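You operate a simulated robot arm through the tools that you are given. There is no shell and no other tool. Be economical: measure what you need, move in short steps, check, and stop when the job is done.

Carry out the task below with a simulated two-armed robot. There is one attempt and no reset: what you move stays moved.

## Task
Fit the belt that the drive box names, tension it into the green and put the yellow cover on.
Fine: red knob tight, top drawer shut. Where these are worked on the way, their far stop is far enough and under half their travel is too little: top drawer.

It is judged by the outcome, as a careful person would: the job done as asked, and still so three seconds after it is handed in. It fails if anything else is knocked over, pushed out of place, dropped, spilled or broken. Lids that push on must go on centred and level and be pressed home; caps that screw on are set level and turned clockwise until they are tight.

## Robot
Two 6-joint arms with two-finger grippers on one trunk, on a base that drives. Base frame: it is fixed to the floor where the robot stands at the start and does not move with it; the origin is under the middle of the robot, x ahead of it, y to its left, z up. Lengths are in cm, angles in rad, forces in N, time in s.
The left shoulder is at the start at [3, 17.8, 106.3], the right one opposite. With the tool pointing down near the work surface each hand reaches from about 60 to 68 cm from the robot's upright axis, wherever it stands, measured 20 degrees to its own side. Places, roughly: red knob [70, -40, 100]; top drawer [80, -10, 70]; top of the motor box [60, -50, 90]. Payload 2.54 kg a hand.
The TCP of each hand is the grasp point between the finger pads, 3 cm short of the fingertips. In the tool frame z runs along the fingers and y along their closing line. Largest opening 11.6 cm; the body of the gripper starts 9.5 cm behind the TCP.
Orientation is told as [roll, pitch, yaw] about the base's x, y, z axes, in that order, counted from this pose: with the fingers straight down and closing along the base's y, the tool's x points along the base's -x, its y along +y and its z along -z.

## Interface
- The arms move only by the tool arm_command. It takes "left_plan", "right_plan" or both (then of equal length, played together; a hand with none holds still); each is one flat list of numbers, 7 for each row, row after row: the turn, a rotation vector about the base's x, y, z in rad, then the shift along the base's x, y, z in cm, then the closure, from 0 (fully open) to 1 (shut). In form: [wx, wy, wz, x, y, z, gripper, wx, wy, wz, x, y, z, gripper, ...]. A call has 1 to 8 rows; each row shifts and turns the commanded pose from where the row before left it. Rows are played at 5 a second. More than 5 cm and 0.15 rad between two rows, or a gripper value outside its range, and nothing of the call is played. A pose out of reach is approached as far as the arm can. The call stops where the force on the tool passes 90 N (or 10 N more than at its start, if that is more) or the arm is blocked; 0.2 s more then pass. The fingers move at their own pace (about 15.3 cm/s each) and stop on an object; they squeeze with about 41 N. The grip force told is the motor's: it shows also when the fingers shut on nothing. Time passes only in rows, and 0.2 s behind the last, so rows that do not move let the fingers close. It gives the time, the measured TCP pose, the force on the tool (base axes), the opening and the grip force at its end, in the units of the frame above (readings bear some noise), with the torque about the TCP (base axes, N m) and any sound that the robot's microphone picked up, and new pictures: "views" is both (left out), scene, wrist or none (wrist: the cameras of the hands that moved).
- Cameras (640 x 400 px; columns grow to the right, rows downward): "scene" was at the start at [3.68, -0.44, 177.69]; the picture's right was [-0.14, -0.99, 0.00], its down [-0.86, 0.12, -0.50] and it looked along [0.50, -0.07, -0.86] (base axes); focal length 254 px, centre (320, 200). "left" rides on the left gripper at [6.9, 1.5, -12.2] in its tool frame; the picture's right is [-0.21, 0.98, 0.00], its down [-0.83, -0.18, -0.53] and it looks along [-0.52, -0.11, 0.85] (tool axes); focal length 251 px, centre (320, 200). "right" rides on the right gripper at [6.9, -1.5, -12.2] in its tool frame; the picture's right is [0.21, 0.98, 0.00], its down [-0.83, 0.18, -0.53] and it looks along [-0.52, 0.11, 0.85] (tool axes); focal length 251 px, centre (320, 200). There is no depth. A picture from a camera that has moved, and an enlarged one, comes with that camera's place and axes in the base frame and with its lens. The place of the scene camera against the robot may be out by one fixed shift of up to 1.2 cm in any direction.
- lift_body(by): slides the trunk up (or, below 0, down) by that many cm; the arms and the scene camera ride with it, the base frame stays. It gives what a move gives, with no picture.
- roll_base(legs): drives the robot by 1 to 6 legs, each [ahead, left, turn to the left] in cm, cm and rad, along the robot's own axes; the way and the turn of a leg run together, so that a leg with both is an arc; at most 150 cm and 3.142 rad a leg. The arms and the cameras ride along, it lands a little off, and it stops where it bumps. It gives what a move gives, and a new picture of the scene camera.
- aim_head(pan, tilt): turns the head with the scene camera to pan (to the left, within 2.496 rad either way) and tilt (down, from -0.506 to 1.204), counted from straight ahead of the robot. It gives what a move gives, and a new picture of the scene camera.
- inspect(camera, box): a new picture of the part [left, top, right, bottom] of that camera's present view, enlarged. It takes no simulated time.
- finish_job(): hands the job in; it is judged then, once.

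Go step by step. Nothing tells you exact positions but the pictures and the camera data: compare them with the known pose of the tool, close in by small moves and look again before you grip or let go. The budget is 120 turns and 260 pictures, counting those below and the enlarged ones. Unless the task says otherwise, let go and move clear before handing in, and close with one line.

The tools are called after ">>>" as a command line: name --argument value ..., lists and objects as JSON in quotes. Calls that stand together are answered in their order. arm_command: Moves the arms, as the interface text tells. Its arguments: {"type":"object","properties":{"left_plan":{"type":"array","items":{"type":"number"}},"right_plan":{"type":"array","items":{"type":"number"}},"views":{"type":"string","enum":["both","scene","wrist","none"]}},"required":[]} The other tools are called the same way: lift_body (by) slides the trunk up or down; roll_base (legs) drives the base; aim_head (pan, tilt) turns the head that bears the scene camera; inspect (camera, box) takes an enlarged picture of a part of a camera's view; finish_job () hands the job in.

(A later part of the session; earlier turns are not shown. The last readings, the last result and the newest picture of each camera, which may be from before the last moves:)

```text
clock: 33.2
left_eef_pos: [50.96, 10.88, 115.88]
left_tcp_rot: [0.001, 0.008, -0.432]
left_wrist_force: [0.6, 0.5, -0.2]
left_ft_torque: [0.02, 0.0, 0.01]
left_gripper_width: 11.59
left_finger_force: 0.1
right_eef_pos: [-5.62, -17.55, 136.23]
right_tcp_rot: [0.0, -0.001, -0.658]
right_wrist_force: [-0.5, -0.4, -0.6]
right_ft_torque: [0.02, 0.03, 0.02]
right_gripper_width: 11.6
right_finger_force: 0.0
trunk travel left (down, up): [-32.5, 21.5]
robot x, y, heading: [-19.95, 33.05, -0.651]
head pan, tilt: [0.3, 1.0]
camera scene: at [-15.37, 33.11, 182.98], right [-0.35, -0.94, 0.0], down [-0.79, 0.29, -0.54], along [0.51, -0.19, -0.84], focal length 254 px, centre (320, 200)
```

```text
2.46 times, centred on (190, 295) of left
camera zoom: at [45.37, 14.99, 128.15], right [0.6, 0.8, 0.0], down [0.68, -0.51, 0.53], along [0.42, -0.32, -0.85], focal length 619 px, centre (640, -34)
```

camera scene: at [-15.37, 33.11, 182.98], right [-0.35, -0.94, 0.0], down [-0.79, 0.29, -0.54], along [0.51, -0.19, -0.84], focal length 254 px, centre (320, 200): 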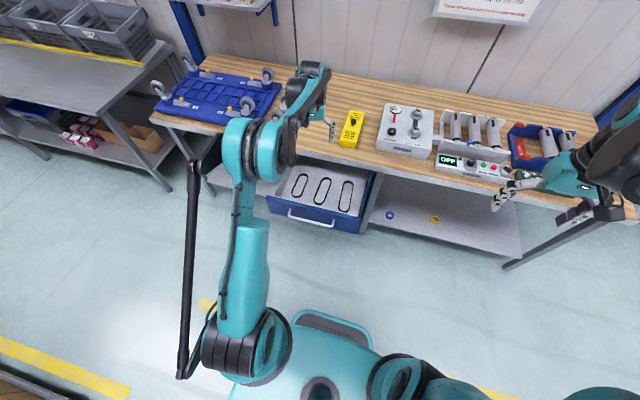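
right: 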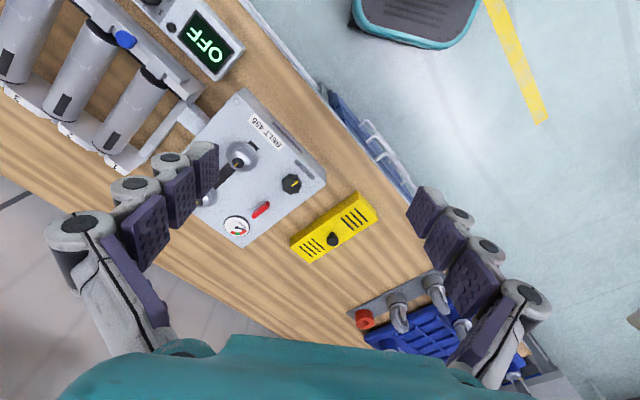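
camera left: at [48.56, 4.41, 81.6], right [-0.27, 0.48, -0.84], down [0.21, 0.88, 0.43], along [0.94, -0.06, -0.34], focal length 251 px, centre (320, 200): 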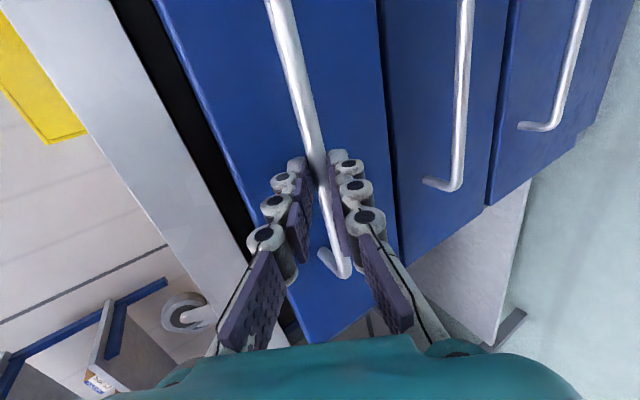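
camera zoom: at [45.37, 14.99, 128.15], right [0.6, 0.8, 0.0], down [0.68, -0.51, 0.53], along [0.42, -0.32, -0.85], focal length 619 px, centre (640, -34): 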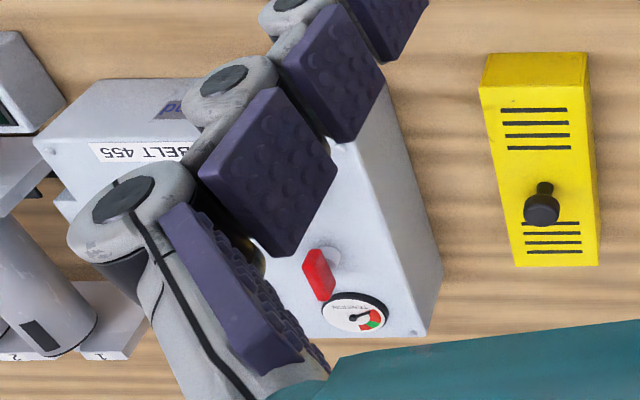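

There is print on the strands. I'll lower the wrist camera over the drawer to read it.

>>> arm_command --left_plan '[0, 0, -0.11, -1.6, 1.2, -4, 0, 0, 0, -0.11, -1.6, 1.2, -4, 0, 0, 0, 0, -1.6, 1.2, -4, 0, 0, 0, 0, -1.6, 1.2, -4, 0, 0, 0, 0, -1.6, 1.2, -4, 0, 0, 0, 0, 0, 0, -4, 0]' --views "wrist"

>>> inspect --camera "left" --box '[160, 60, 480, 260]'

```text
clock: 34.6
left_eef_pos: [43.09, 16.67, 91.65]
left_tcp_rot: [0.003, 0.008, -0.653]
left_wrist_force: [-0.6, -0.2, -0.5]
left_ft_torque: [-0.03, 0.04, 0.01]
left_gripper_width: 11.58
left_finger_force: 0.0
right_eef_pos: [-5.58, -17.61, 136.19]
right_tcp_rot: [0.0, 0.002, -0.657]
right_wrist_force: [0.1, -0.2, -0.5]
right_ft_torque: [0.0, 0.02, -0.01]
right_gripper_width: 11.59
right_finger_force: 0.1
trunk travel left (down, up): [-32.5, 21.5]
robot x, y, heading: [-19.88, 33.2, -0.656]
head pan, tilt: [0.3, 1.0]
camera left: at [38.49, 22.09, 104.01], right [0.76, 0.65, 0.0], down [0.55, -0.65, 0.53], along [0.34, -0.4, -0.85], focal length 251 px, centre (320, 200)
```

left: 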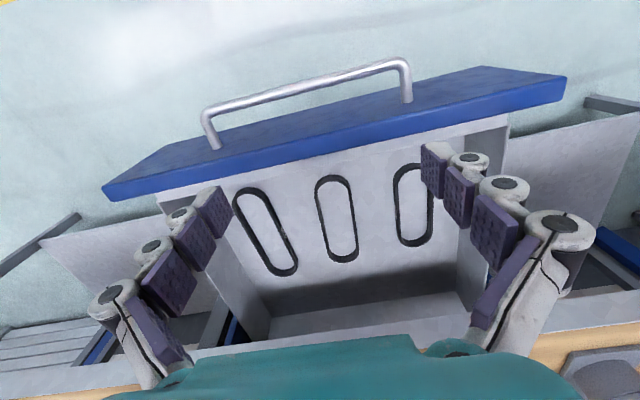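

```text
2.00 times, centred on (320, 160) of left
camera zoom: at [38.49, 22.09, 104.01], right [0.76, 0.65, 0.0], down [0.55, -0.65, 0.53], along [0.34, -0.4, -0.85], focal length 503 px, centre (320, 280)
```

zoom: 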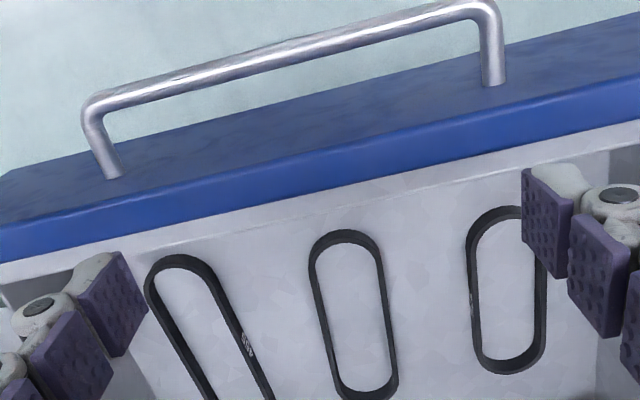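

Print on the left belt strand and right belt strand; zoom tighter.

>>> inspect --camera "left" --box '[264, 220, 304, 245]'

>>> inspect --camera "left" --box '[380, 200, 420, 225]'

>>> inspect --camera "left" --box '[305, 165, 369, 270]'

```text
16.00 times, centred on (284, 232) of left
camera zoom: at [38.49, 22.09, 104.01], right [0.76, 0.65, 0.0], down [0.55, -0.65, 0.53], along [0.34, -0.4, -0.85], focal length 4023 px, centre (896, -320)
```

zoom: 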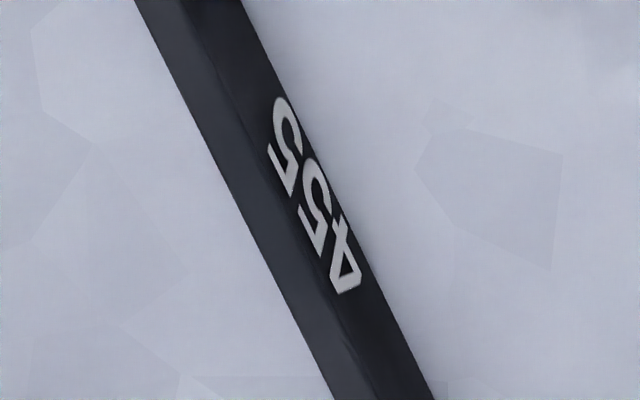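

```text
16.00 times, centred on (400, 212) of left
camera zoom: at [38.49, 22.09, 104.01], right [0.76, 0.65, 0.0], down [0.55, -0.65, 0.53], along [0.34, -0.4, -0.85], focal length 4023 px, centre (-960, 0)
```

zoom: 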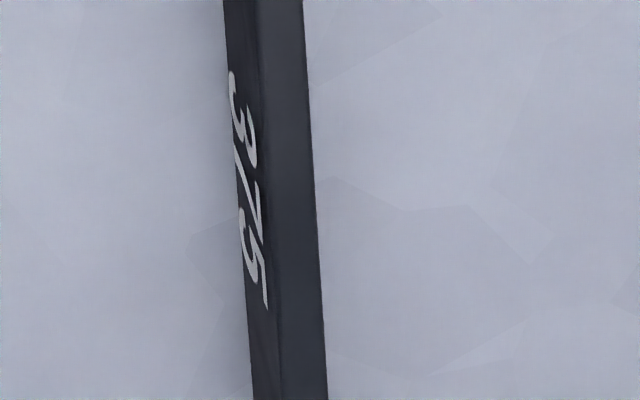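

```text
3.81 times, centred on (337, 218) of left
camera zoom: at [38.49, 22.09, 104.01], right [0.76, 0.65, 0.0], down [0.55, -0.65, 0.53], along [0.34, -0.4, -0.85], focal length 958 px, centre (255, 133)
```

zoom: 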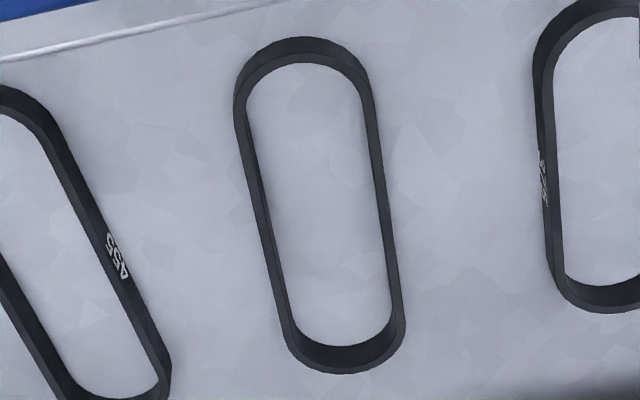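

The rightmost belt in the drawer reads 455; its centre is about (50.7,-6.8,68). I'll drive so the left hand is above it, and look.

>>> roll_base --legs '[[19, -12.5, 0]]'

>>> inspect --camera "left" --box '[0, 0, 640, 400]'

```text
clock: 36.3
left_eef_pos: [50.5, -4.75, 91.81]
left_tcp_rot: [0.002, 0.009, -0.651]
left_wrist_force: [-1.5, -0.3, -0.6]
left_ft_torque: [0.0, -0.01, 0.01]
left_gripper_width: 11.58
left_finger_force: 0.1
right_eef_pos: [1.9, -38.96, 136.18]
right_tcp_rot: [0.0, 0.0, -0.657]
right_wrist_force: [0.1, 0.8, -1.3]
right_ft_torque: [0.04, 0.03, 0.01]
right_gripper_width: 11.6
right_finger_force: 0.1
trunk travel left (down, up): [-32.5, 21.5]
robot x, y, heading: [-11.85, 11.7, -0.659]
head pan, tilt: [0.3, 1.0]
camera scene: at [-7.86, 11.61, 182.98], right [-0.35, -0.94, 0.0], down [-0.79, 0.29, -0.54], along [0.51, -0.19, -0.84], focal length 254 px, centre (320, 200)
```

scene: 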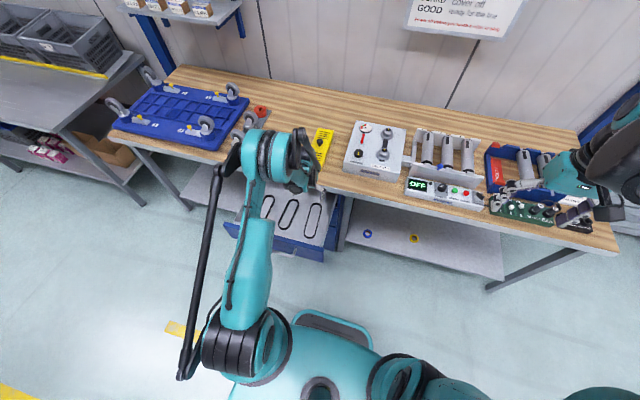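

```text
1.00 times, centred on (320, 200) of left (not enlarged: the box is as wide or as high as the picture)
camera zoom: at [45.92, 0.6, 104.12], right [0.76, 0.65, 0.0], down [0.55, -0.65, 0.53], along [0.34, -0.4, -0.85], focal length 251 px, centre (320, 200)
```

zoom: 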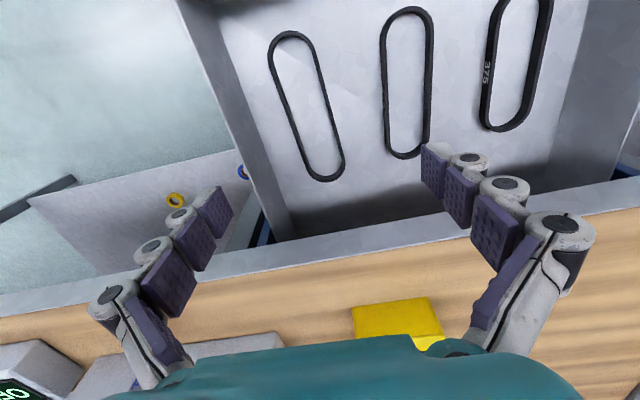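

Belt centre confirmed at ≈(50.3,-6.9). I align, narrow the opening, lower the trunk and look again.

>>> arm_command --left_plan '[0, 0, 0, 0, -2.1, 0, 0.27, 0, 0, 0.01, 0, 0, 0, 0.27]' --views "none"

>>> lift_body --by -15

>>> inspect --camera "left" --box '[0, 0, 640, 400]'

```text
clock: 36.9
left_eef_pos: [50.42, -6.76, 91.75]
left_tcp_rot: [0.002, 0.008, -0.642]
left_wrist_force: [0.0, 0.8, -1.1]
left_ft_torque: [0.0, 0.0, 0.0]
left_gripper_width: 8.45
left_finger_force: 0.1
right_eef_pos: [1.83, -39.02, 136.18]
right_tcp_rot: [-0.001, 0.002, -0.655]
right_wrist_force: [-0.3, 0.2, 1.0]
right_ft_torque: [-0.01, 0.02, -0.01]
right_gripper_width: 11.6
right_finger_force: 0.0
trunk travel left (down, up): [-32.5, 21.5]
robot x, y, heading: [-12.09, 11.65, -0.656]
head pan, tilt: [0.3, 1.0]
```

```text
clock: 38.6
left_eef_pos: [50.47, -6.77, 76.93]
left_tcp_rot: [0.001, 0.008, -0.643]
left_wrist_force: [-0.4, 0.3, 0.3]
left_ft_torque: [0.02, -0.03, 0.05]
left_gripper_width: 8.45
left_finger_force: 0.1
right_eef_pos: [1.74, -38.97, 121.19]
right_tcp_rot: [0.0, -0.001, -0.656]
right_wrist_force: [0.5, 0.0, -0.5]
right_ft_torque: [0.05, -0.01, -0.02]
right_gripper_width: 11.58
right_finger_force: 0.1
trunk travel left (down, up): [-17.5, 36.5]
robot x, y, heading: [-12.07, 11.71, -0.657]
head pan, tilt: [0.3, 1.0]
```

```text
1.00 times, centred on (320, 200) of left (not enlarged: the box is as wide or as high as the picture)
camera zoom: at [45.82, -1.49, 89.13], right [0.76, 0.65, 0.0], down [0.56, -0.64, 0.53], along [0.34, -0.4, -0.85], focal length 251 px, centre (320, 200)
```

zoom: 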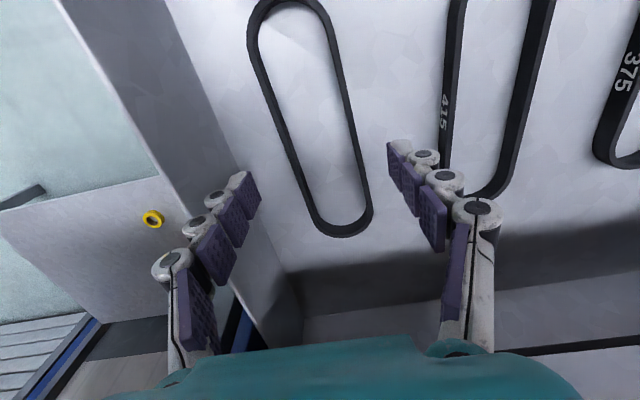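

Belt sits between the fingers. Descend 4 cm and check.

>>> arm_command --left_plan '[0, 0, 0, 0, 0, -2, 0.27, 0, 0, 0, 0, 0, -2, 0.27, 0, 0, 0, 0, 0, 0, 0.27]' --views "wrist"

```text
clock: 39.4
left_eef_pos: [50.4, -6.88, 72.69]
left_tcp_rot: [0.001, 0.01, -0.642]
left_wrist_force: [-0.2, -0.4, -0.5]
left_ft_torque: [-0.01, -0.03, 0.05]
left_gripper_width: 8.46
left_finger_force: 0.0
right_eef_pos: [1.8, -38.96, 121.27]
right_tcp_rot: [0.0, 0.0, -0.655]
right_wrist_force: [-0.2, 0.5, -0.5]
right_ft_torque: [0.05, -0.01, -0.03]
right_gripper_width: 11.61
right_finger_force: 0.1
trunk travel left (down, up): [-17.5, 36.5]
robot x, y, heading: [-11.88, 11.85, -0.656]
head pan, tilt: [0.3, 1.0]
camera left: at [45.81, -1.55, 85.09], right [0.76, 0.65, 0.0], down [0.56, -0.64, 0.53], along [0.34, -0.4, -0.85], focal length 251 px, centre (320, 200)
```

left: 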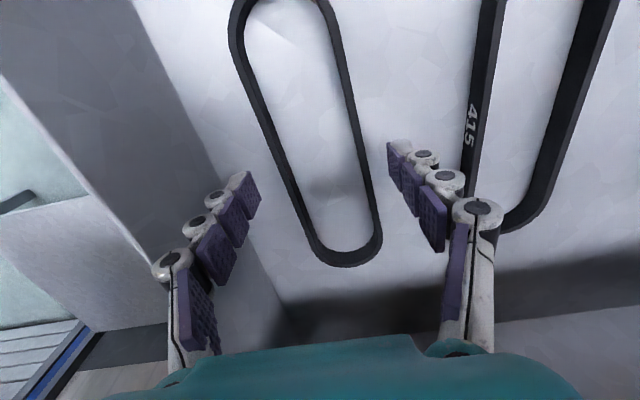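

Centred. Down another ~1.5 cm and close.

>>> arm_command --left_plan '[0, 0, 0, 0, 0, -0.8, 0.27, 0, 0, 0, 0, 0, -0.8, 0.27, 0, 0, 0, 0, 0, 0, 0.27]' --views "wrist"

```text
clock: 40.2
left_eef_pos: [50.5, -6.83, 71.35]
left_tcp_rot: [0.001, 0.01, -0.642]
left_wrist_force: [-0.9, 0.2, 0.1]
left_ft_torque: [0.03, 0.02, -0.02]
left_gripper_width: 8.48
left_finger_force: 0.0
right_eef_pos: [1.82, -39.0, 121.22]
right_tcp_rot: [0.0, 0.0, -0.656]
right_wrist_force: [-0.8, -0.1, 0.1]
right_ft_torque: [0.03, -0.04, 0.03]
right_gripper_width: 11.59
right_finger_force: 0.0
trunk travel left (down, up): [-17.5, 36.5]
robot x, y, heading: [-12.47, 11.68, -0.658]
head pan, tilt: [0.3, 1.0]
camera left: at [45.79, -1.53, 83.54], right [0.76, 0.65, 0.0], down [0.56, -0.64, 0.53], along [0.34, -0.4, -0.85], focal length 251 px, centre (320, 200)
```

left: 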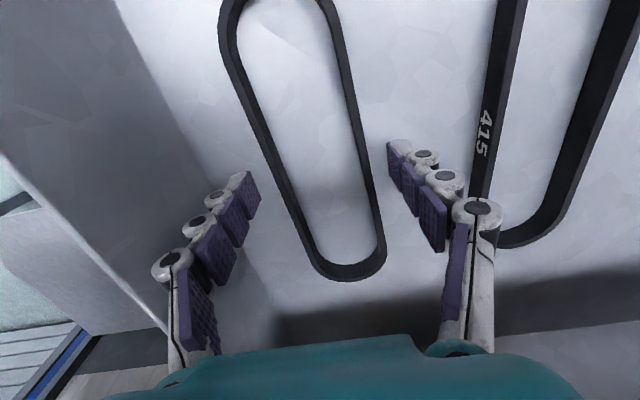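

Nearly there; I'll step down a bit more feeling for the floor.

>>> arm_command --left_plan '[0, 0, 0, 0, 0, -0.3, 0.27, 0, 0, 0, 0, 0, -0.3, 0.27, 0, 0, 0, 0, 0, 0, 0.27]' --views "none"

```text
clock: 41.0
left_eef_pos: [50.4, -6.86, 70.66]
left_tcp_rot: [0.002, 0.008, -0.643]
left_wrist_force: [0.2, 0.6, 0.7]
left_ft_torque: [-0.01, -0.02, -0.03]
left_gripper_width: 8.44
left_finger_force: 0.0
right_eef_pos: [1.85, -38.91, 121.24]
right_tcp_rot: [0.0, 0.0, -0.656]
right_wrist_force: [-1.1, 0.3, -0.8]
right_ft_torque: [-0.01, 0.01, -0.01]
right_gripper_width: 11.6
right_finger_force: 0.0
trunk travel left (down, up): [-17.5, 36.5]
robot x, y, heading: [-12.05, 11.59, -0.651]
head pan, tilt: [0.3, 1.0]
```

>>> arm_command --left_plan '[0, 0, 0, 0, 0, -0.3, 0.27, 0, 0, 0, 0, 0, -0.3, 0.27, 0, 0, 0, 0, 0, 0, 0.27]' --views "wrist"

```text
clock: 41.8
left_eef_pos: [50.37, -6.8, 70.01]
left_tcp_rot: [0.002, 0.007, -0.64]
left_wrist_force: [0.8, -1.0, 5.3]
left_ft_torque: [-0.14, -0.02, 0.01]
left_gripper_width: 8.58
left_finger_force: 0.9
right_eef_pos: [1.79, -38.88, 121.21]
right_tcp_rot: [0.001, 0.001, -0.655]
right_wrist_force: [-1.2, -0.2, 1.1]
right_ft_torque: [-0.01, -0.03, -0.02]
right_gripper_width: 11.63
right_finger_force: 0.0
trunk travel left (down, up): [-17.5, 36.5]
robot x, y, heading: [-12.17, 11.62, -0.655]
head pan, tilt: [0.3, 1.0]
camera left: at [45.78, -1.51, 82.35], right [0.76, 0.65, 0.0], down [0.56, -0.64, 0.53], along [0.34, -0.4, -0.85], focal length 251 px, centre (320, 200)
```

left: 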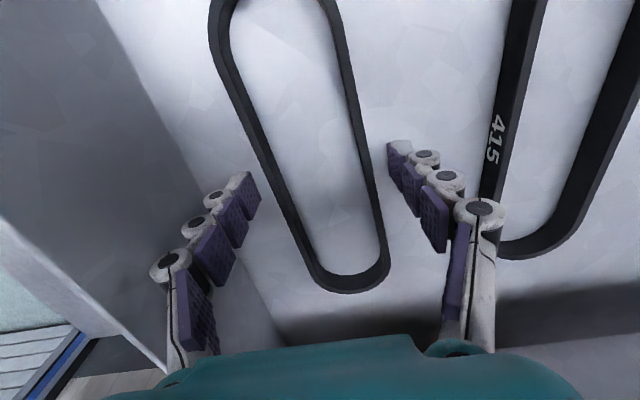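

Fingertips touch the floor (z≈67). Raise 0.3 cm and close on both strands.

>>> arm_command --left_plan '[0, 0, 0, 0, 0, 0.35, 0.27, 0, 0, 0, 0, 0, 0, 0.45, 0, 0, 0, 0, 0, 0, 0.6, 0, 0, 0, 0, 0, 0, 0.6, 0, 0, 0, 0, 0, 0, 0.6]' --views "wrist"

```text
clock: 43.0
left_eef_pos: [50.2, -6.89, 70.72]
left_tcp_rot: [0.002, 0.005, -0.644]
left_wrist_force: [-4.4, -10.5, 36.5]
left_ft_torque: [-0.69, 0.56, 0.73]
left_gripper_width: 6.01
left_finger_force: 40.8
right_eef_pos: [1.47, -38.9, 121.27]
right_tcp_rot: [0.002, -0.002, -0.657]
right_wrist_force: [-0.4, -0.9, -0.7]
right_ft_torque: [0.03, 0.01, 0.0]
right_gripper_width: 11.58
right_finger_force: 0.1
trunk travel left (down, up): [-17.5, 36.5]
robot x, y, heading: [-12.28, 11.95, -0.653]
head pan, tilt: [0.3, 1.0]
camera left: at [45.55, -1.57, 82.86], right [0.76, 0.65, 0.0], down [0.55, -0.64, 0.53], along [0.35, -0.4, -0.85], focal length 251 px, centre (320, 200)
```

left: 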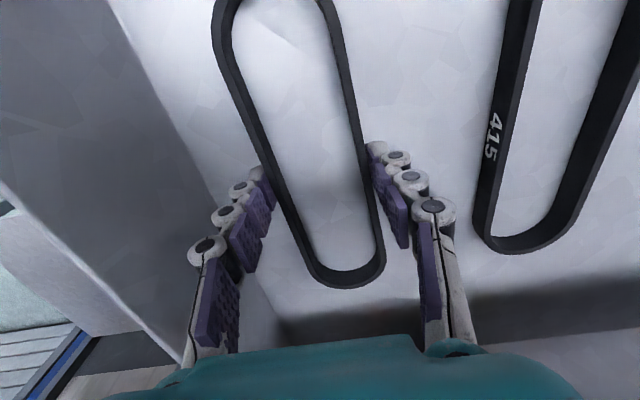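

Gripped at 6.0 cm. Lift it out.

>>> arm_command --left_plan '[0, 0, 0, 0, 0, 1, 0.75, 0, 0, 0, 0, 0, 2, 0.75, 0, 0, 0, 0, 0, 3, 0.75, 0, 0, 0, 0, 0, 3, 0.75]' --views "wrist"

```text
clock: 44.0
left_eef_pos: [50.34, -6.6, 79.45]
left_tcp_rot: [0.002, 0.007, -0.644]
left_wrist_force: [1.3, 0.0, -0.2]
left_ft_torque: [0.01, -0.01, 0.02]
left_gripper_width: 5.86
left_finger_force: 40.8
right_eef_pos: [1.72, -38.96, 121.2]
right_tcp_rot: [0.001, 0.001, -0.657]
right_wrist_force: [-0.1, 0.5, 0.2]
right_ft_torque: [-0.04, -0.04, -0.02]
right_gripper_width: 11.59
right_finger_force: 0.1
trunk travel left (down, up): [-17.5, 36.5]
robot x, y, heading: [-11.7, 12.17, -0.655]
head pan, tilt: [0.3, 1.0]
camera left: at [45.82, -1.42, 91.81], right [0.76, 0.65, 0.0], down [0.56, -0.64, 0.53], along [0.34, -0.4, -0.85], focal length 251 px, centre (320, 200)
```

left: 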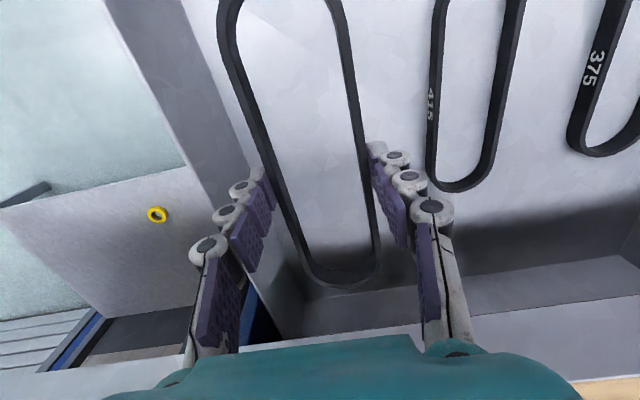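

The belt comes up level in the fingers. I move it back from the bench edge, raise the trunk and drive over to the drive box.

>>> arm_command --left_plan '[0, 0, 0, -2, 1.5, 0.5, 0.75, 0, 0, 0, -2, 1.5, 0.5, 0.75, 0, 0, 0, 0, 0, 3, 0.75]' --views "none"

>>> lift_body --by 28

>>> roll_base --legs '[[0, -18, 0], [22, 0, 0]]'

>>> aim_head --pan 0.15 --tilt 0.9

>>> inspect --camera "left" --box '[0, 0, 640, 400]'

```text
clock: 44.8
left_eef_pos: [46.36, -3.93, 83.54]
left_tcp_rot: [0.002, 0.007, -0.642]
left_wrist_force: [-0.6, -0.5, -0.5]
left_ft_torque: [-0.01, 0.0, -0.04]
left_gripper_width: 5.87
left_finger_force: 41.4
right_eef_pos: [1.67, -38.94, 121.27]
right_tcp_rot: [-0.001, 0.0, -0.656]
right_wrist_force: [-0.6, -0.7, -0.3]
right_ft_torque: [-0.01, 0.0, 0.0]
right_gripper_width: 11.59
right_finger_force: 0.1
trunk travel left (down, up): [-17.5, 36.5]
robot x, y, heading: [-12.2, 11.76, -0.656]
head pan, tilt: [0.3, 1.0]
```

```text
clock: 47.7
left_eef_pos: [46.59, -3.98, 111.38]
left_tcp_rot: [0.003, 0.008, -0.642]
left_wrist_force: [-0.7, -0.3, -0.2]
left_ft_torque: [-0.01, 0.02, 0.01]
left_gripper_width: 5.88
left_finger_force: 40.9
right_eef_pos: [1.83, -39.13, 149.21]
right_tcp_rot: [0.001, 0.0, -0.657]
right_wrist_force: [0.4, 0.7, -0.1]
right_ft_torque: [0.0, 0.05, -0.01]
right_gripper_width: 11.59
right_finger_force: 0.1
trunk travel left (down, up): [-45.5, 8.5]
robot x, y, heading: [-12.42, 11.6, -0.654]
head pan, tilt: [0.3, 1.0]
```

```text
clock: 50.4
left_eef_pos: [52.95, -30.92, 111.36]
left_tcp_rot: [0.002, 0.008, -0.64]
left_wrist_force: [-0.4, -0.2, -0.1]
left_ft_torque: [0.01, -0.02, -0.01]
left_gripper_width: 5.85
left_finger_force: 41.1
right_eef_pos: [8.38, -66.09, 149.19]
right_tcp_rot: [0.0, 0.001, -0.653]
right_wrist_force: [-0.3, -0.7, -0.1]
right_ft_torque: [0.0, 0.0, -0.02]
right_gripper_width: 11.59
right_finger_force: 0.0
trunk travel left (down, up): [-45.5, 8.5]
robot x, y, heading: [-5.77, -15.25, -0.656]
head pan, tilt: [0.3, 1.0]
camera scene: at [-1.44, -15.54, 195.98], right [-0.35, -0.94, 0.0], down [-0.79, 0.29, -0.54], along [0.51, -0.19, -0.84], focal length 254 px, centre (320, 200)
```

scene: 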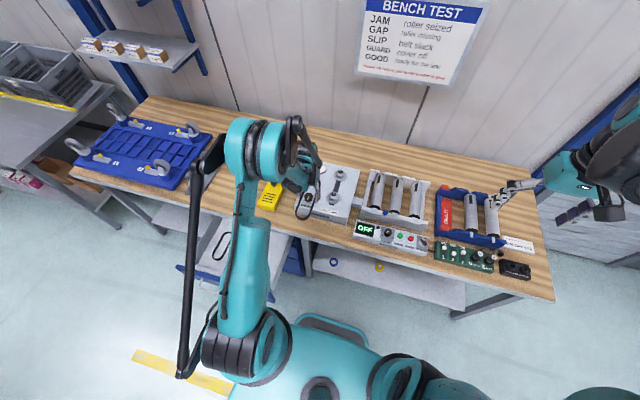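

```text
clock: 51.1
left_eef_pos: [53.07, -30.93, 111.26]
left_tcp_rot: [0.003, 0.008, -0.639]
left_wrist_force: [-0.3, 0.1, -1.7]
left_ft_torque: [0.0, -0.01, 0.01]
left_gripper_width: 5.89
left_finger_force: 40.7
right_eef_pos: [8.51, -66.21, 149.22]
right_tcp_rot: [-0.001, 0.001, -0.652]
right_wrist_force: [1.0, 0.3, -0.3]
right_ft_torque: [0.03, 0.02, 0.0]
right_gripper_width: 11.61
right_finger_force: 0.0
trunk travel left (down, up): [-45.5, 8.5]
robot x, y, heading: [-6.16, -15.16, -0.654]
head pan, tilt: [0.15, 0.901]
camera scene: at [-1.17, -16.81, 196.7], right [-0.48, -0.88, 0.0], down [-0.69, 0.38, -0.62], along [0.54, -0.3, -0.78], focal length 254 px, centre (320, 200)
```

scene: 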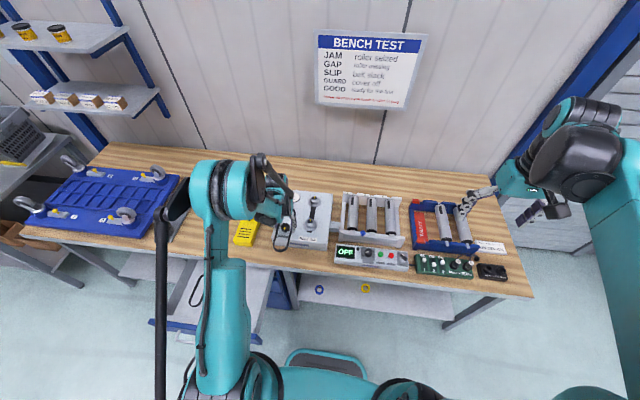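

```text
1.00 times, centred on (320, 200) of left (not enlarged: the box is as wide or as high as the picture)
camera zoom: at [48.45, -25.77, 123.6], right [0.75, 0.66, 0.0], down [0.56, -0.64, 0.53], along [0.34, -0.4, -0.85], focal length 251 px, centre (320, 200)
```

zoom: 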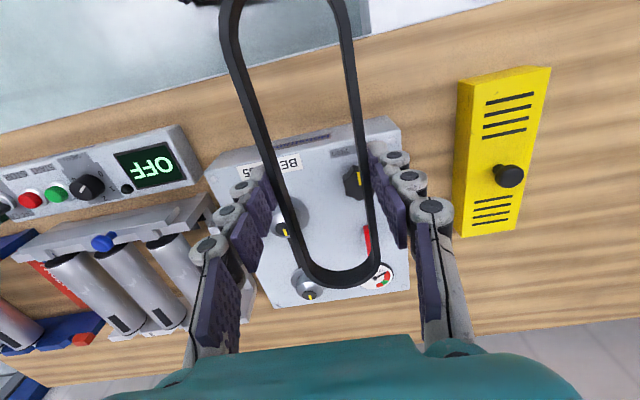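

Pulleys measured at about front (58.1,-44.0) and rear (69,-52.1). I'll look closely at the drive box face before lowering.

>>> inspect --camera "scene" --box '[270, 175, 350, 260]'

>>> inspect --camera "left" --box '[200, 110, 440, 320]'

```text
4.71 times, centred on (310, 218) of scene
camera zoom: at [-1.17, -16.81, 196.7], right [-0.48, -0.88, 0.0], down [-0.69, 0.38, -0.62], along [0.54, -0.3, -0.78], focal length 1196 px, centre (367, 118)
```

zoom: 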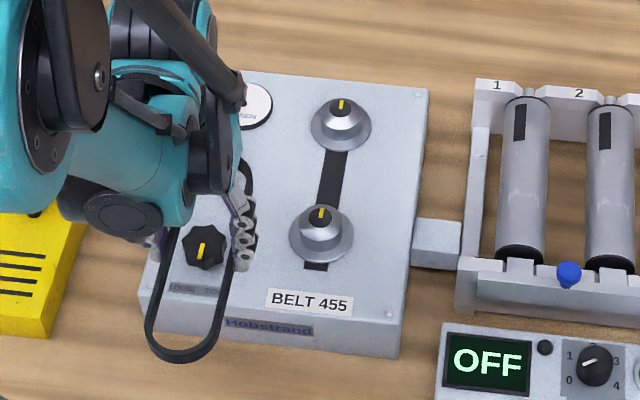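

```text
1.90 times, centred on (320, 215) of left
camera zoom: at [48.45, -25.77, 123.6], right [0.75, 0.66, 0.0], down [0.56, -0.64, 0.53], along [0.34, -0.4, -0.85], focal length 479 px, centre (320, 171)
```

zoom: 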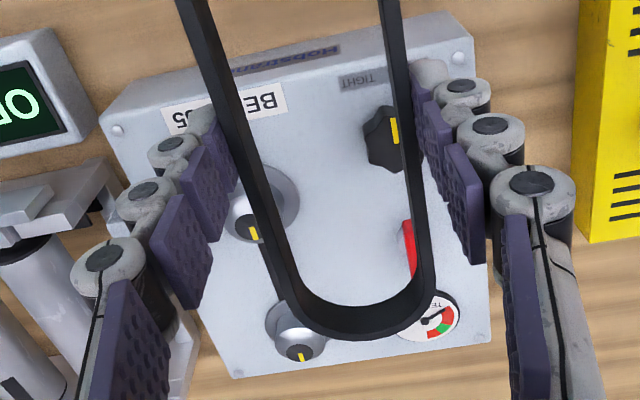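

The pulleys are flanged hubs, the front one in a slot; black knob marked LOOSE/TIGHT. I'll drive in so that the belt hangs above them and check.

>>> roll_base --legs '[[13, -6, 0]]'

>>> inspect --camera "left" --box '[120, 60, 500, 340]'

>>> inspect --camera "scene" --box '[220, 180, 360, 300]'

```text
clock: 52.5
left_eef_pos: [59.71, -43.45, 111.51]
left_tcp_rot: [0.002, 0.007, -0.64]
left_wrist_force: [0.2, -0.9, -0.2]
left_ft_torque: [0.0, -0.02, -0.02]
left_gripper_width: 5.86
left_finger_force: 41.2
right_eef_pos: [15.16, -78.55, 149.32]
right_tcp_rot: [0.0, 0.0, -0.652]
right_wrist_force: [0.0, 0.6, 0.2]
right_ft_torque: [-0.01, -0.04, 0.01]
right_gripper_width: 11.6
right_finger_force: 0.0
trunk travel left (down, up): [-45.5, 8.5]
robot x, y, heading: [1.28, -28.39, -0.653]
head pan, tilt: [0.15, 0.901]
camera scene: at [5.33, -29.21, 196.71], right [-0.48, -0.88, 0.0], down [-0.69, 0.38, -0.62], along [0.54, -0.3, -0.78], focal length 254 px, centre (320, 200)
```

scene: 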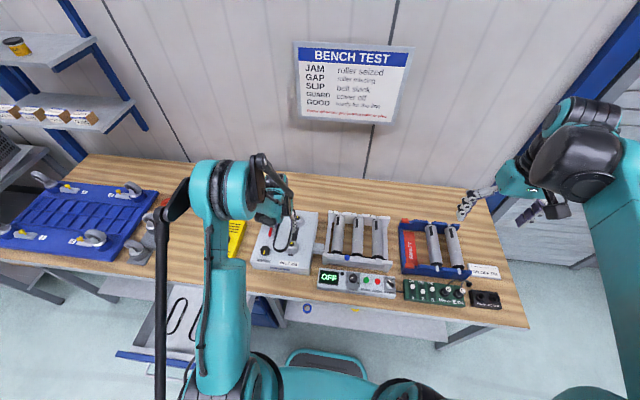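

```text
1.43 times, centred on (310, 200) of left
camera zoom: at [55.03, -38.27, 123.69], right [0.76, 0.66, 0.0], down [0.56, -0.64, 0.53], along [0.35, -0.4, -0.85], focal length 359 px, centre (334, 200)
```

zoom: 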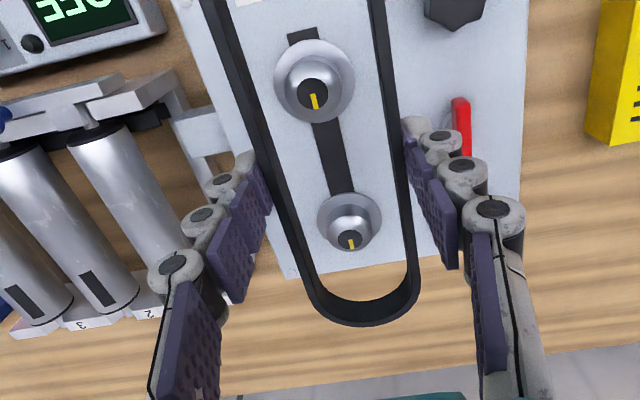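

```text
3.33 times, centred on (290, 240) of scene
camera zoom: at [5.33, -29.21, 196.71], right [-0.48, -0.88, 0.0], down [-0.69, 0.38, -0.62], along [0.54, -0.3, -0.78], focal length 847 px, centre (420, 67)
```

zoom: 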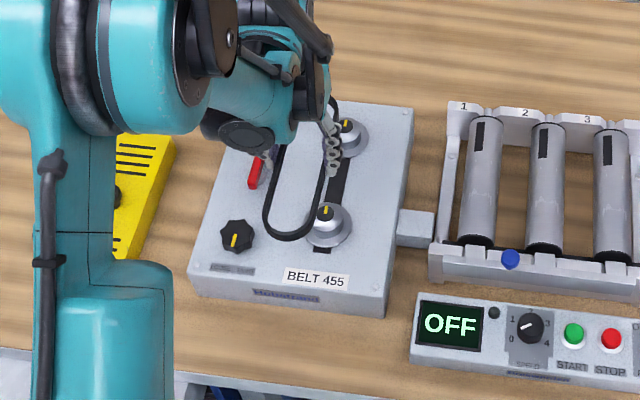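

Pulleys at (58.5,-44.5) and (69.5,-52.7), belt centre ~0.65 cm ahead of the TCP. I move over the pulley centre and lower part-way.

>>> arm_command --left_plan '[0, 0, 0, 1.95, -2.3, 0, 0.75, 0, 0, 0, 1.95, -2.3, 0, 0.75, 0, 0, 0, 0, 0, -3, 0.75, 0, 0, 0, 0, 0, -3, 0.75, 0, 0, 0, 0, 0, 0, 0.75]' --views "wrist"

>>> inspect --camera "scene" --box '[220, 180, 360, 300]'

```text
clock: 53.7
left_eef_pos: [63.68, -48.4, 105.31]
left_tcp_rot: [0.003, 0.009, -0.639]
left_wrist_force: [-0.1, 0.3, 0.5]
left_ft_torque: [0.02, 0.01, 0.03]
left_gripper_width: 5.85
left_finger_force: 41.3
right_eef_pos: [15.11, -78.79, 149.09]
right_tcp_rot: [-0.001, -0.001, -0.652]
right_wrist_force: [-0.6, 0.7, 0.5]
right_ft_torque: [0.0, -0.03, -0.02]
right_gripper_width: 11.61
right_finger_force: 0.1
trunk travel left (down, up): [-45.5, 8.5]
robot x, y, heading: [0.92, -27.92, -0.657]
head pan, tilt: [0.15, 0.901]
camera left: at [58.96, -43.12, 117.55], right [0.75, 0.66, 0.0], down [0.56, -0.64, 0.53], along [0.35, -0.4, -0.85], focal length 251 px, centre (320, 200)
```

left: 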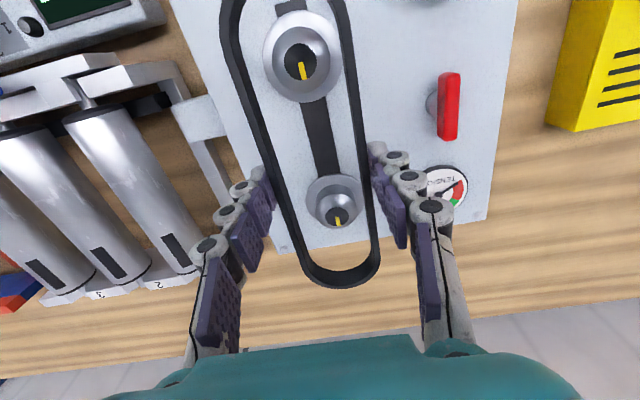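

```text
3.33 times, centred on (290, 240) of scene
camera zoom: at [5.39, -29.43, 196.71], right [-0.48, -0.88, 0.0], down [-0.69, 0.38, -0.62], along [0.54, -0.3, -0.78], focal length 847 px, centre (420, 67)
```

zoom: 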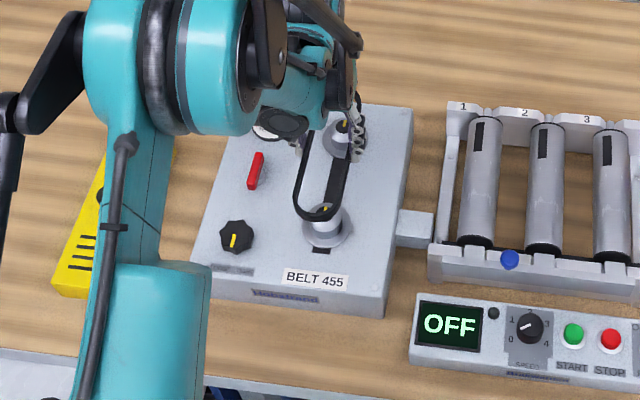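

Alignment looks good. Lower 3 cm and check from both cameras.

>>> arm_command --left_plan '[0, 0, 0, 0, 0, -1.5, 0.75, 0, 0, 0, 0, 0, -1.5, 0.75, 0, 0, 0, 0, 0, 0, 0.75]' --views "wrist"

>>> inspect --camera "scene" --box '[260, 200, 330, 260]'

```text
clock: 54.5
left_eef_pos: [63.56, -48.41, 102.32]
left_tcp_rot: [0.003, 0.009, -0.638]
left_wrist_force: [0.2, -0.3, -0.7]
left_ft_torque: [-0.04, 0.0, -0.02]
left_gripper_width: 5.83
left_finger_force: 41.3
right_eef_pos: [15.07, -78.71, 149.27]
right_tcp_rot: [0.001, 0.001, -0.652]
right_wrist_force: [-0.1, -0.3, 0.1]
right_ft_torque: [0.01, -0.01, 0.01]
right_gripper_width: 11.6
right_finger_force: 0.1
trunk travel left (down, up): [-45.5, 8.5]
robot x, y, heading: [1.77, -27.88, -0.654]
head pan, tilt: [0.15, 0.901]
camera left: at [58.94, -43.12, 114.62], right [0.76, 0.66, 0.0], down [0.56, -0.64, 0.53], along [0.35, -0.4, -0.85], focal length 251 px, centre (320, 200)
```

left: 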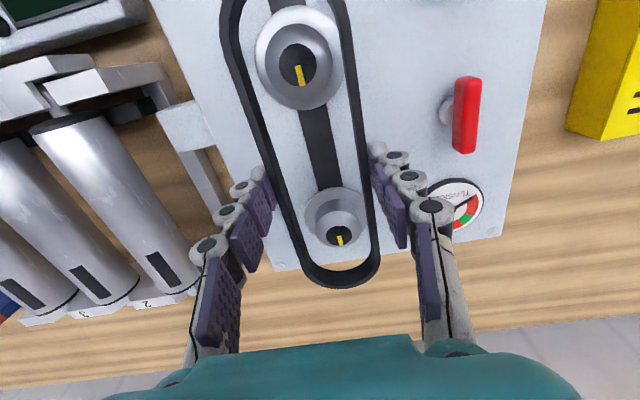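

```text
6.67 times, centred on (295, 230) of scene
camera zoom: at [5.42, -29.38, 196.71], right [-0.48, -0.88, 0.0], down [-0.69, 0.38, -0.62], along [0.54, -0.3, -0.78], focal length 1695 px, centre (487, 0)
```

zoom: 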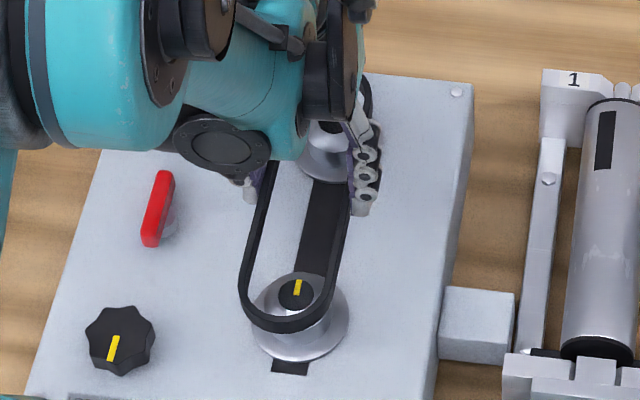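

The belt should go ~0.5 cm further back and ~0.3 right. Adjust, then lower gently onto the hubs.

>>> arm_command --left_plan '[0, 0, 0, 0.22, -0.54, 0, 0.75, 0, 0, 0, 0, 0, -0.7, 0.75, 0, 0, 0, 0, 0, -0.7, 0.75, 0, 0, 0, 0, 0, -0.6, 0.75, 0, 0, 0, 0, 0, 0, 0.75]' --views "wrist"

>>> inspect --camera "scene" --box '[260, 200, 330, 260]'

```text
clock: 55.7
left_eef_pos: [63.72, -48.74, 100.32]
left_tcp_rot: [0.003, 0.008, -0.639]
left_wrist_force: [-1.1, -0.4, -0.5]
left_ft_torque: [-0.03, 0.0, 0.0]
left_gripper_width: 5.84
left_finger_force: 41.2
right_eef_pos: [15.14, -78.75, 149.29]
right_tcp_rot: [-0.001, -0.001, -0.654]
right_wrist_force: [0.0, 0.2, 0.0]
right_ft_torque: [0.03, 0.02, 0.01]
right_gripper_width: 11.61
right_finger_force: 0.0
trunk travel left (down, up): [-45.5, 8.5]
robot x, y, heading: [1.38, -28.25, -0.653]
head pan, tilt: [0.15, 0.901]
camera left: at [59.17, -43.51, 112.54], right [0.75, 0.66, 0.0], down [0.56, -0.64, 0.53], along [0.35, -0.4, -0.85], focal length 251 px, centre (320, 200)
```

left: 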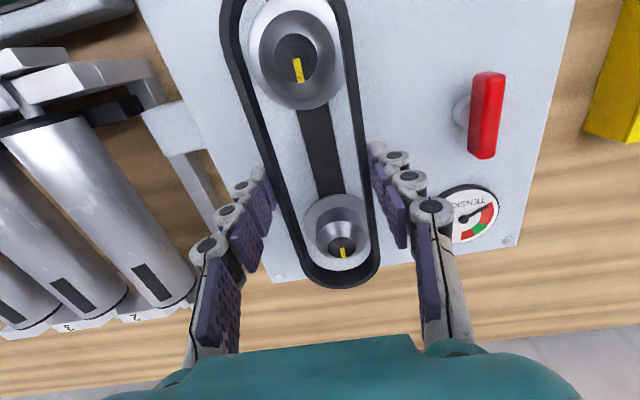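

```text
6.67 times, centred on (295, 230) of scene
camera zoom: at [5.44, -29.39, 196.7], right [-0.48, -0.88, 0.0], down [-0.69, 0.38, -0.62], along [0.54, -0.3, -0.78], focal length 1695 px, centre (487, 0)
```

zoom: 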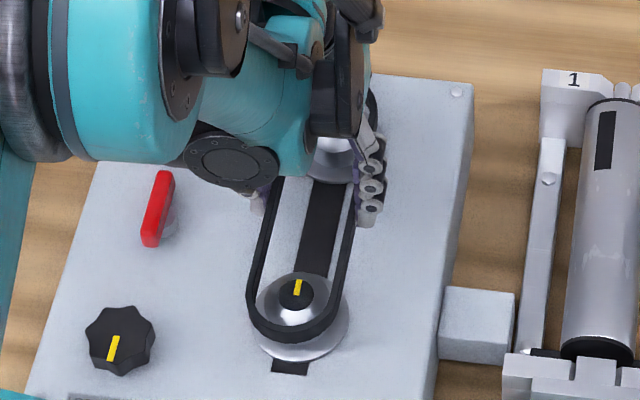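

Centred around both hubs. Keep lowering with small steps.

>>> arm_command --left_plan '[0, 0, 0, 0, 0, -0.5, 0.75, 0, 0, 0, 0, 0, -0.5, 0.75, 0, 0, 0, 0, 0, 0, 0.75]' --views "wrist"

>>> inspect --camera "scene" --box '[260, 200, 330, 260]'

```text
clock: 56.5
left_eef_pos: [63.76, -48.77, 99.21]
left_tcp_rot: [0.001, 0.01, -0.639]
left_wrist_force: [-0.3, 0.0, 0.2]
left_ft_torque: [-0.03, 0.0, 0.04]
left_gripper_width: 5.88
left_finger_force: 41.3
right_eef_pos: [15.15, -78.67, 149.25]
right_tcp_rot: [0.0, 0.0, -0.654]
right_wrist_force: [-0.5, -0.1, -0.4]
right_ft_torque: [0.0, 0.03, 0.0]
right_gripper_width: 11.59
right_finger_force: 0.1
trunk travel left (down, up): [-45.5, 8.5]
robot x, y, heading: [1.21, -27.94, -0.652]
head pan, tilt: [0.15, 0.901]
camera left: at [59.2, -43.52, 111.55], right [0.75, 0.66, 0.0], down [0.56, -0.64, 0.53], along [0.35, -0.4, -0.85], focal length 251 px, centre (320, 200)
```

left: 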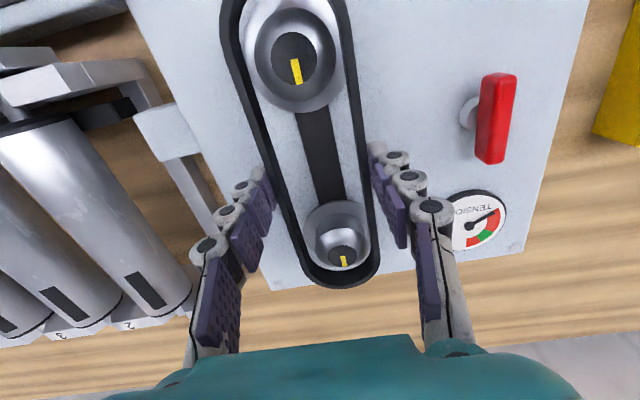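

```text
6.67 times, centred on (295, 230) of scene
camera zoom: at [5.44, -29.41, 196.7], right [-0.48, -0.88, 0.0], down [-0.69, 0.38, -0.62], along [0.54, -0.3, -0.78], focal length 1695 px, centre (487, 0)
```

zoom: 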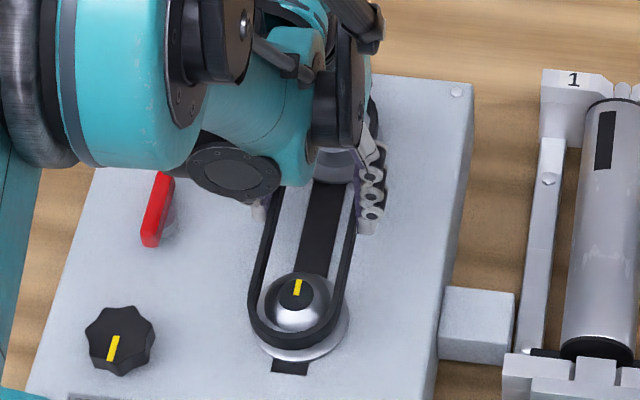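

>>> arm_command --left_plan '[0, 0, 0, 0, 0, -0.4, 0.75, 0, 0, 0, 0, 0, -0.4, 0.75, 0, 0, 0, 0, 0, 0, 0.75]' --views "wrist"

>>> inspect --camera "scene" --box '[260, 200, 330, 260]'

```text
clock: 57.3
left_eef_pos: [63.88, -48.67, 98.63]
left_tcp_rot: [0.002, 0.009, -0.639]
left_wrist_force: [4.9, -2.0, 9.4]
left_ft_torque: [-0.49, -0.94, 0.11]
left_gripper_width: 5.83
left_finger_force: 40.1
right_eef_pos: [15.15, -78.74, 149.22]
right_tcp_rot: [0.001, -0.001, -0.654]
right_wrist_force: [-0.7, 0.3, -0.1]
right_ft_torque: [-0.02, -0.02, 0.0]
right_gripper_width: 11.59
right_finger_force: 0.0
trunk travel left (down, up): [-45.5, 8.5]
robot x, y, heading: [0.91, -28.29, -0.655]
head pan, tilt: [0.15, 0.901]
camera left: at [59.22, -43.52, 110.79], right [0.75, 0.66, 0.0], down [0.56, -0.64, 0.53], along [0.35, -0.4, -0.85], focal length 251 px, centre (320, 200)
```

left: 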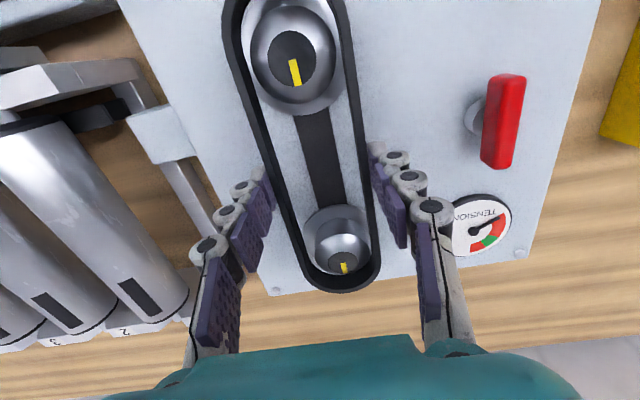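

```text
6.67 times, centred on (295, 230) of scene
camera zoom: at [5.38, -29.37, 196.71], right [-0.48, -0.88, 0.0], down [-0.69, 0.38, -0.62], along [0.54, -0.3, -0.78], focal length 1695 px, centre (487, 0)
```

zoom: 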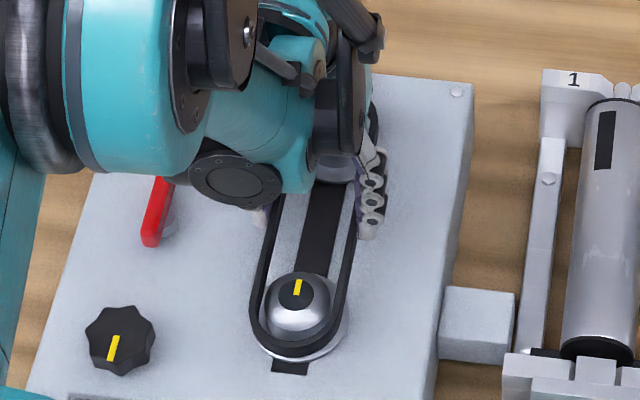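

Light contact at the far end. Zoom in on the rear pulley to see whether the belt sits round the hub.

>>> inspect --camera "left" --box '[270, 180, 410, 300]'

>>> inspect --camera "left" --box '[210, 0, 390, 120]'

```text
3.33 times, centred on (340, 240) of left
camera zoom: at [59.22, -43.52, 110.79], right [0.75, 0.66, 0.0], down [0.56, -0.64, 0.53], along [0.35, -0.4, -0.85], focal length 838 px, centre (253, 67)
```

zoom: 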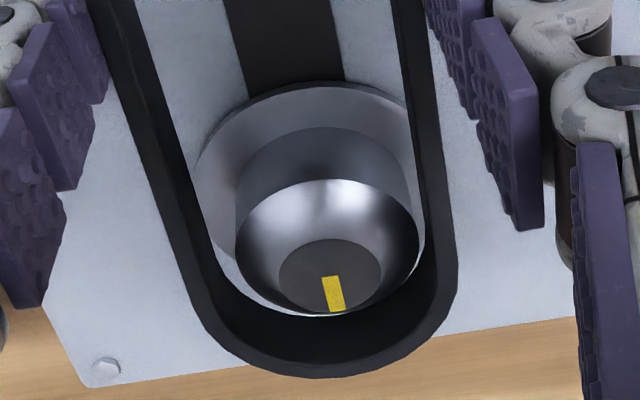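

```text
3.33 times, centred on (300, 60) of left
camera zoom: at [59.22, -43.52, 110.79], right [0.75, 0.66, 0.0], down [0.56, -0.64, 0.53], along [0.35, -0.4, -0.85], focal length 838 px, centre (387, 667)
```

zoom: 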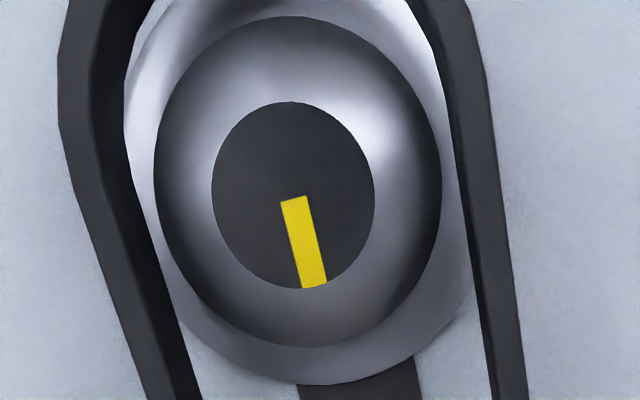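

The belt surrounds both hubs and rests at the flange. Release gently and look.

>>> arm_command --left_plan '[0, 0, 0, 0, 0, 0, 0.42, 0, 0, 0, 0, 0, 0, 0.35, 0, 0, 0, 0, 0, 0, 0.35]' --views "wrist"

>>> inspect --camera "scene" --box '[260, 200, 330, 260]'

```text
clock: 58.1
left_eef_pos: [63.73, -48.81, 98.46]
left_tcp_rot: [0.002, 0.009, -0.64]
left_wrist_force: [-0.1, 0.5, 0.0]
left_ft_torque: [0.01, 0.03, -0.01]
left_gripper_width: 7.55
left_finger_force: 0.1
right_eef_pos: [15.18, -78.8, 149.13]
right_tcp_rot: [-0.001, -0.001, -0.652]
right_wrist_force: [-0.2, 0.6, 0.1]
right_ft_torque: [-0.01, 0.0, -0.02]
right_gripper_width: 11.57
right_finger_force: 0.2
trunk travel left (down, up): [-45.5, 8.5]
robot x, y, heading: [0.96, -27.96, -0.654]
head pan, tilt: [0.15, 0.901]
camera left: at [59.24, -43.54, 110.76], right [0.76, 0.66, 0.0], down [0.56, -0.64, 0.53], along [0.35, -0.4, -0.85], focal length 251 px, centre (320, 200)
```

left: 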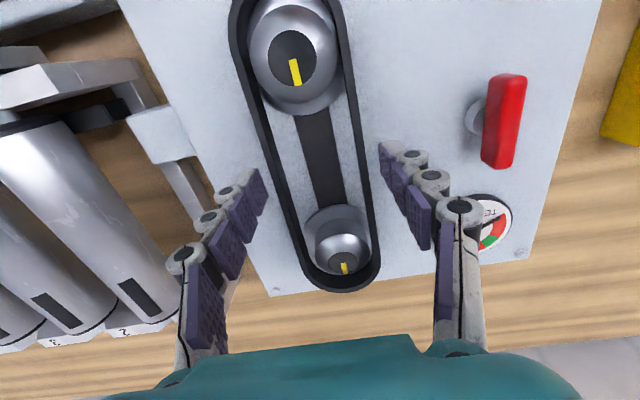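

```text
6.67 times, centred on (295, 230) of scene
camera zoom: at [5.46, -29.42, 196.7], right [-0.48, -0.88, 0.0], down [-0.69, 0.38, -0.62], along [0.54, -0.3, -0.78], focal length 1695 px, centre (487, 0)
```

zoom: 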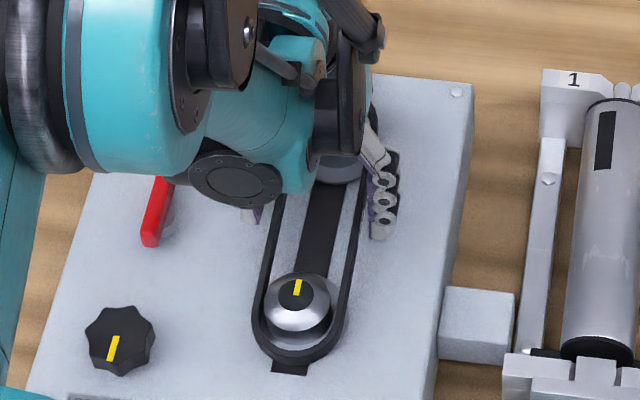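

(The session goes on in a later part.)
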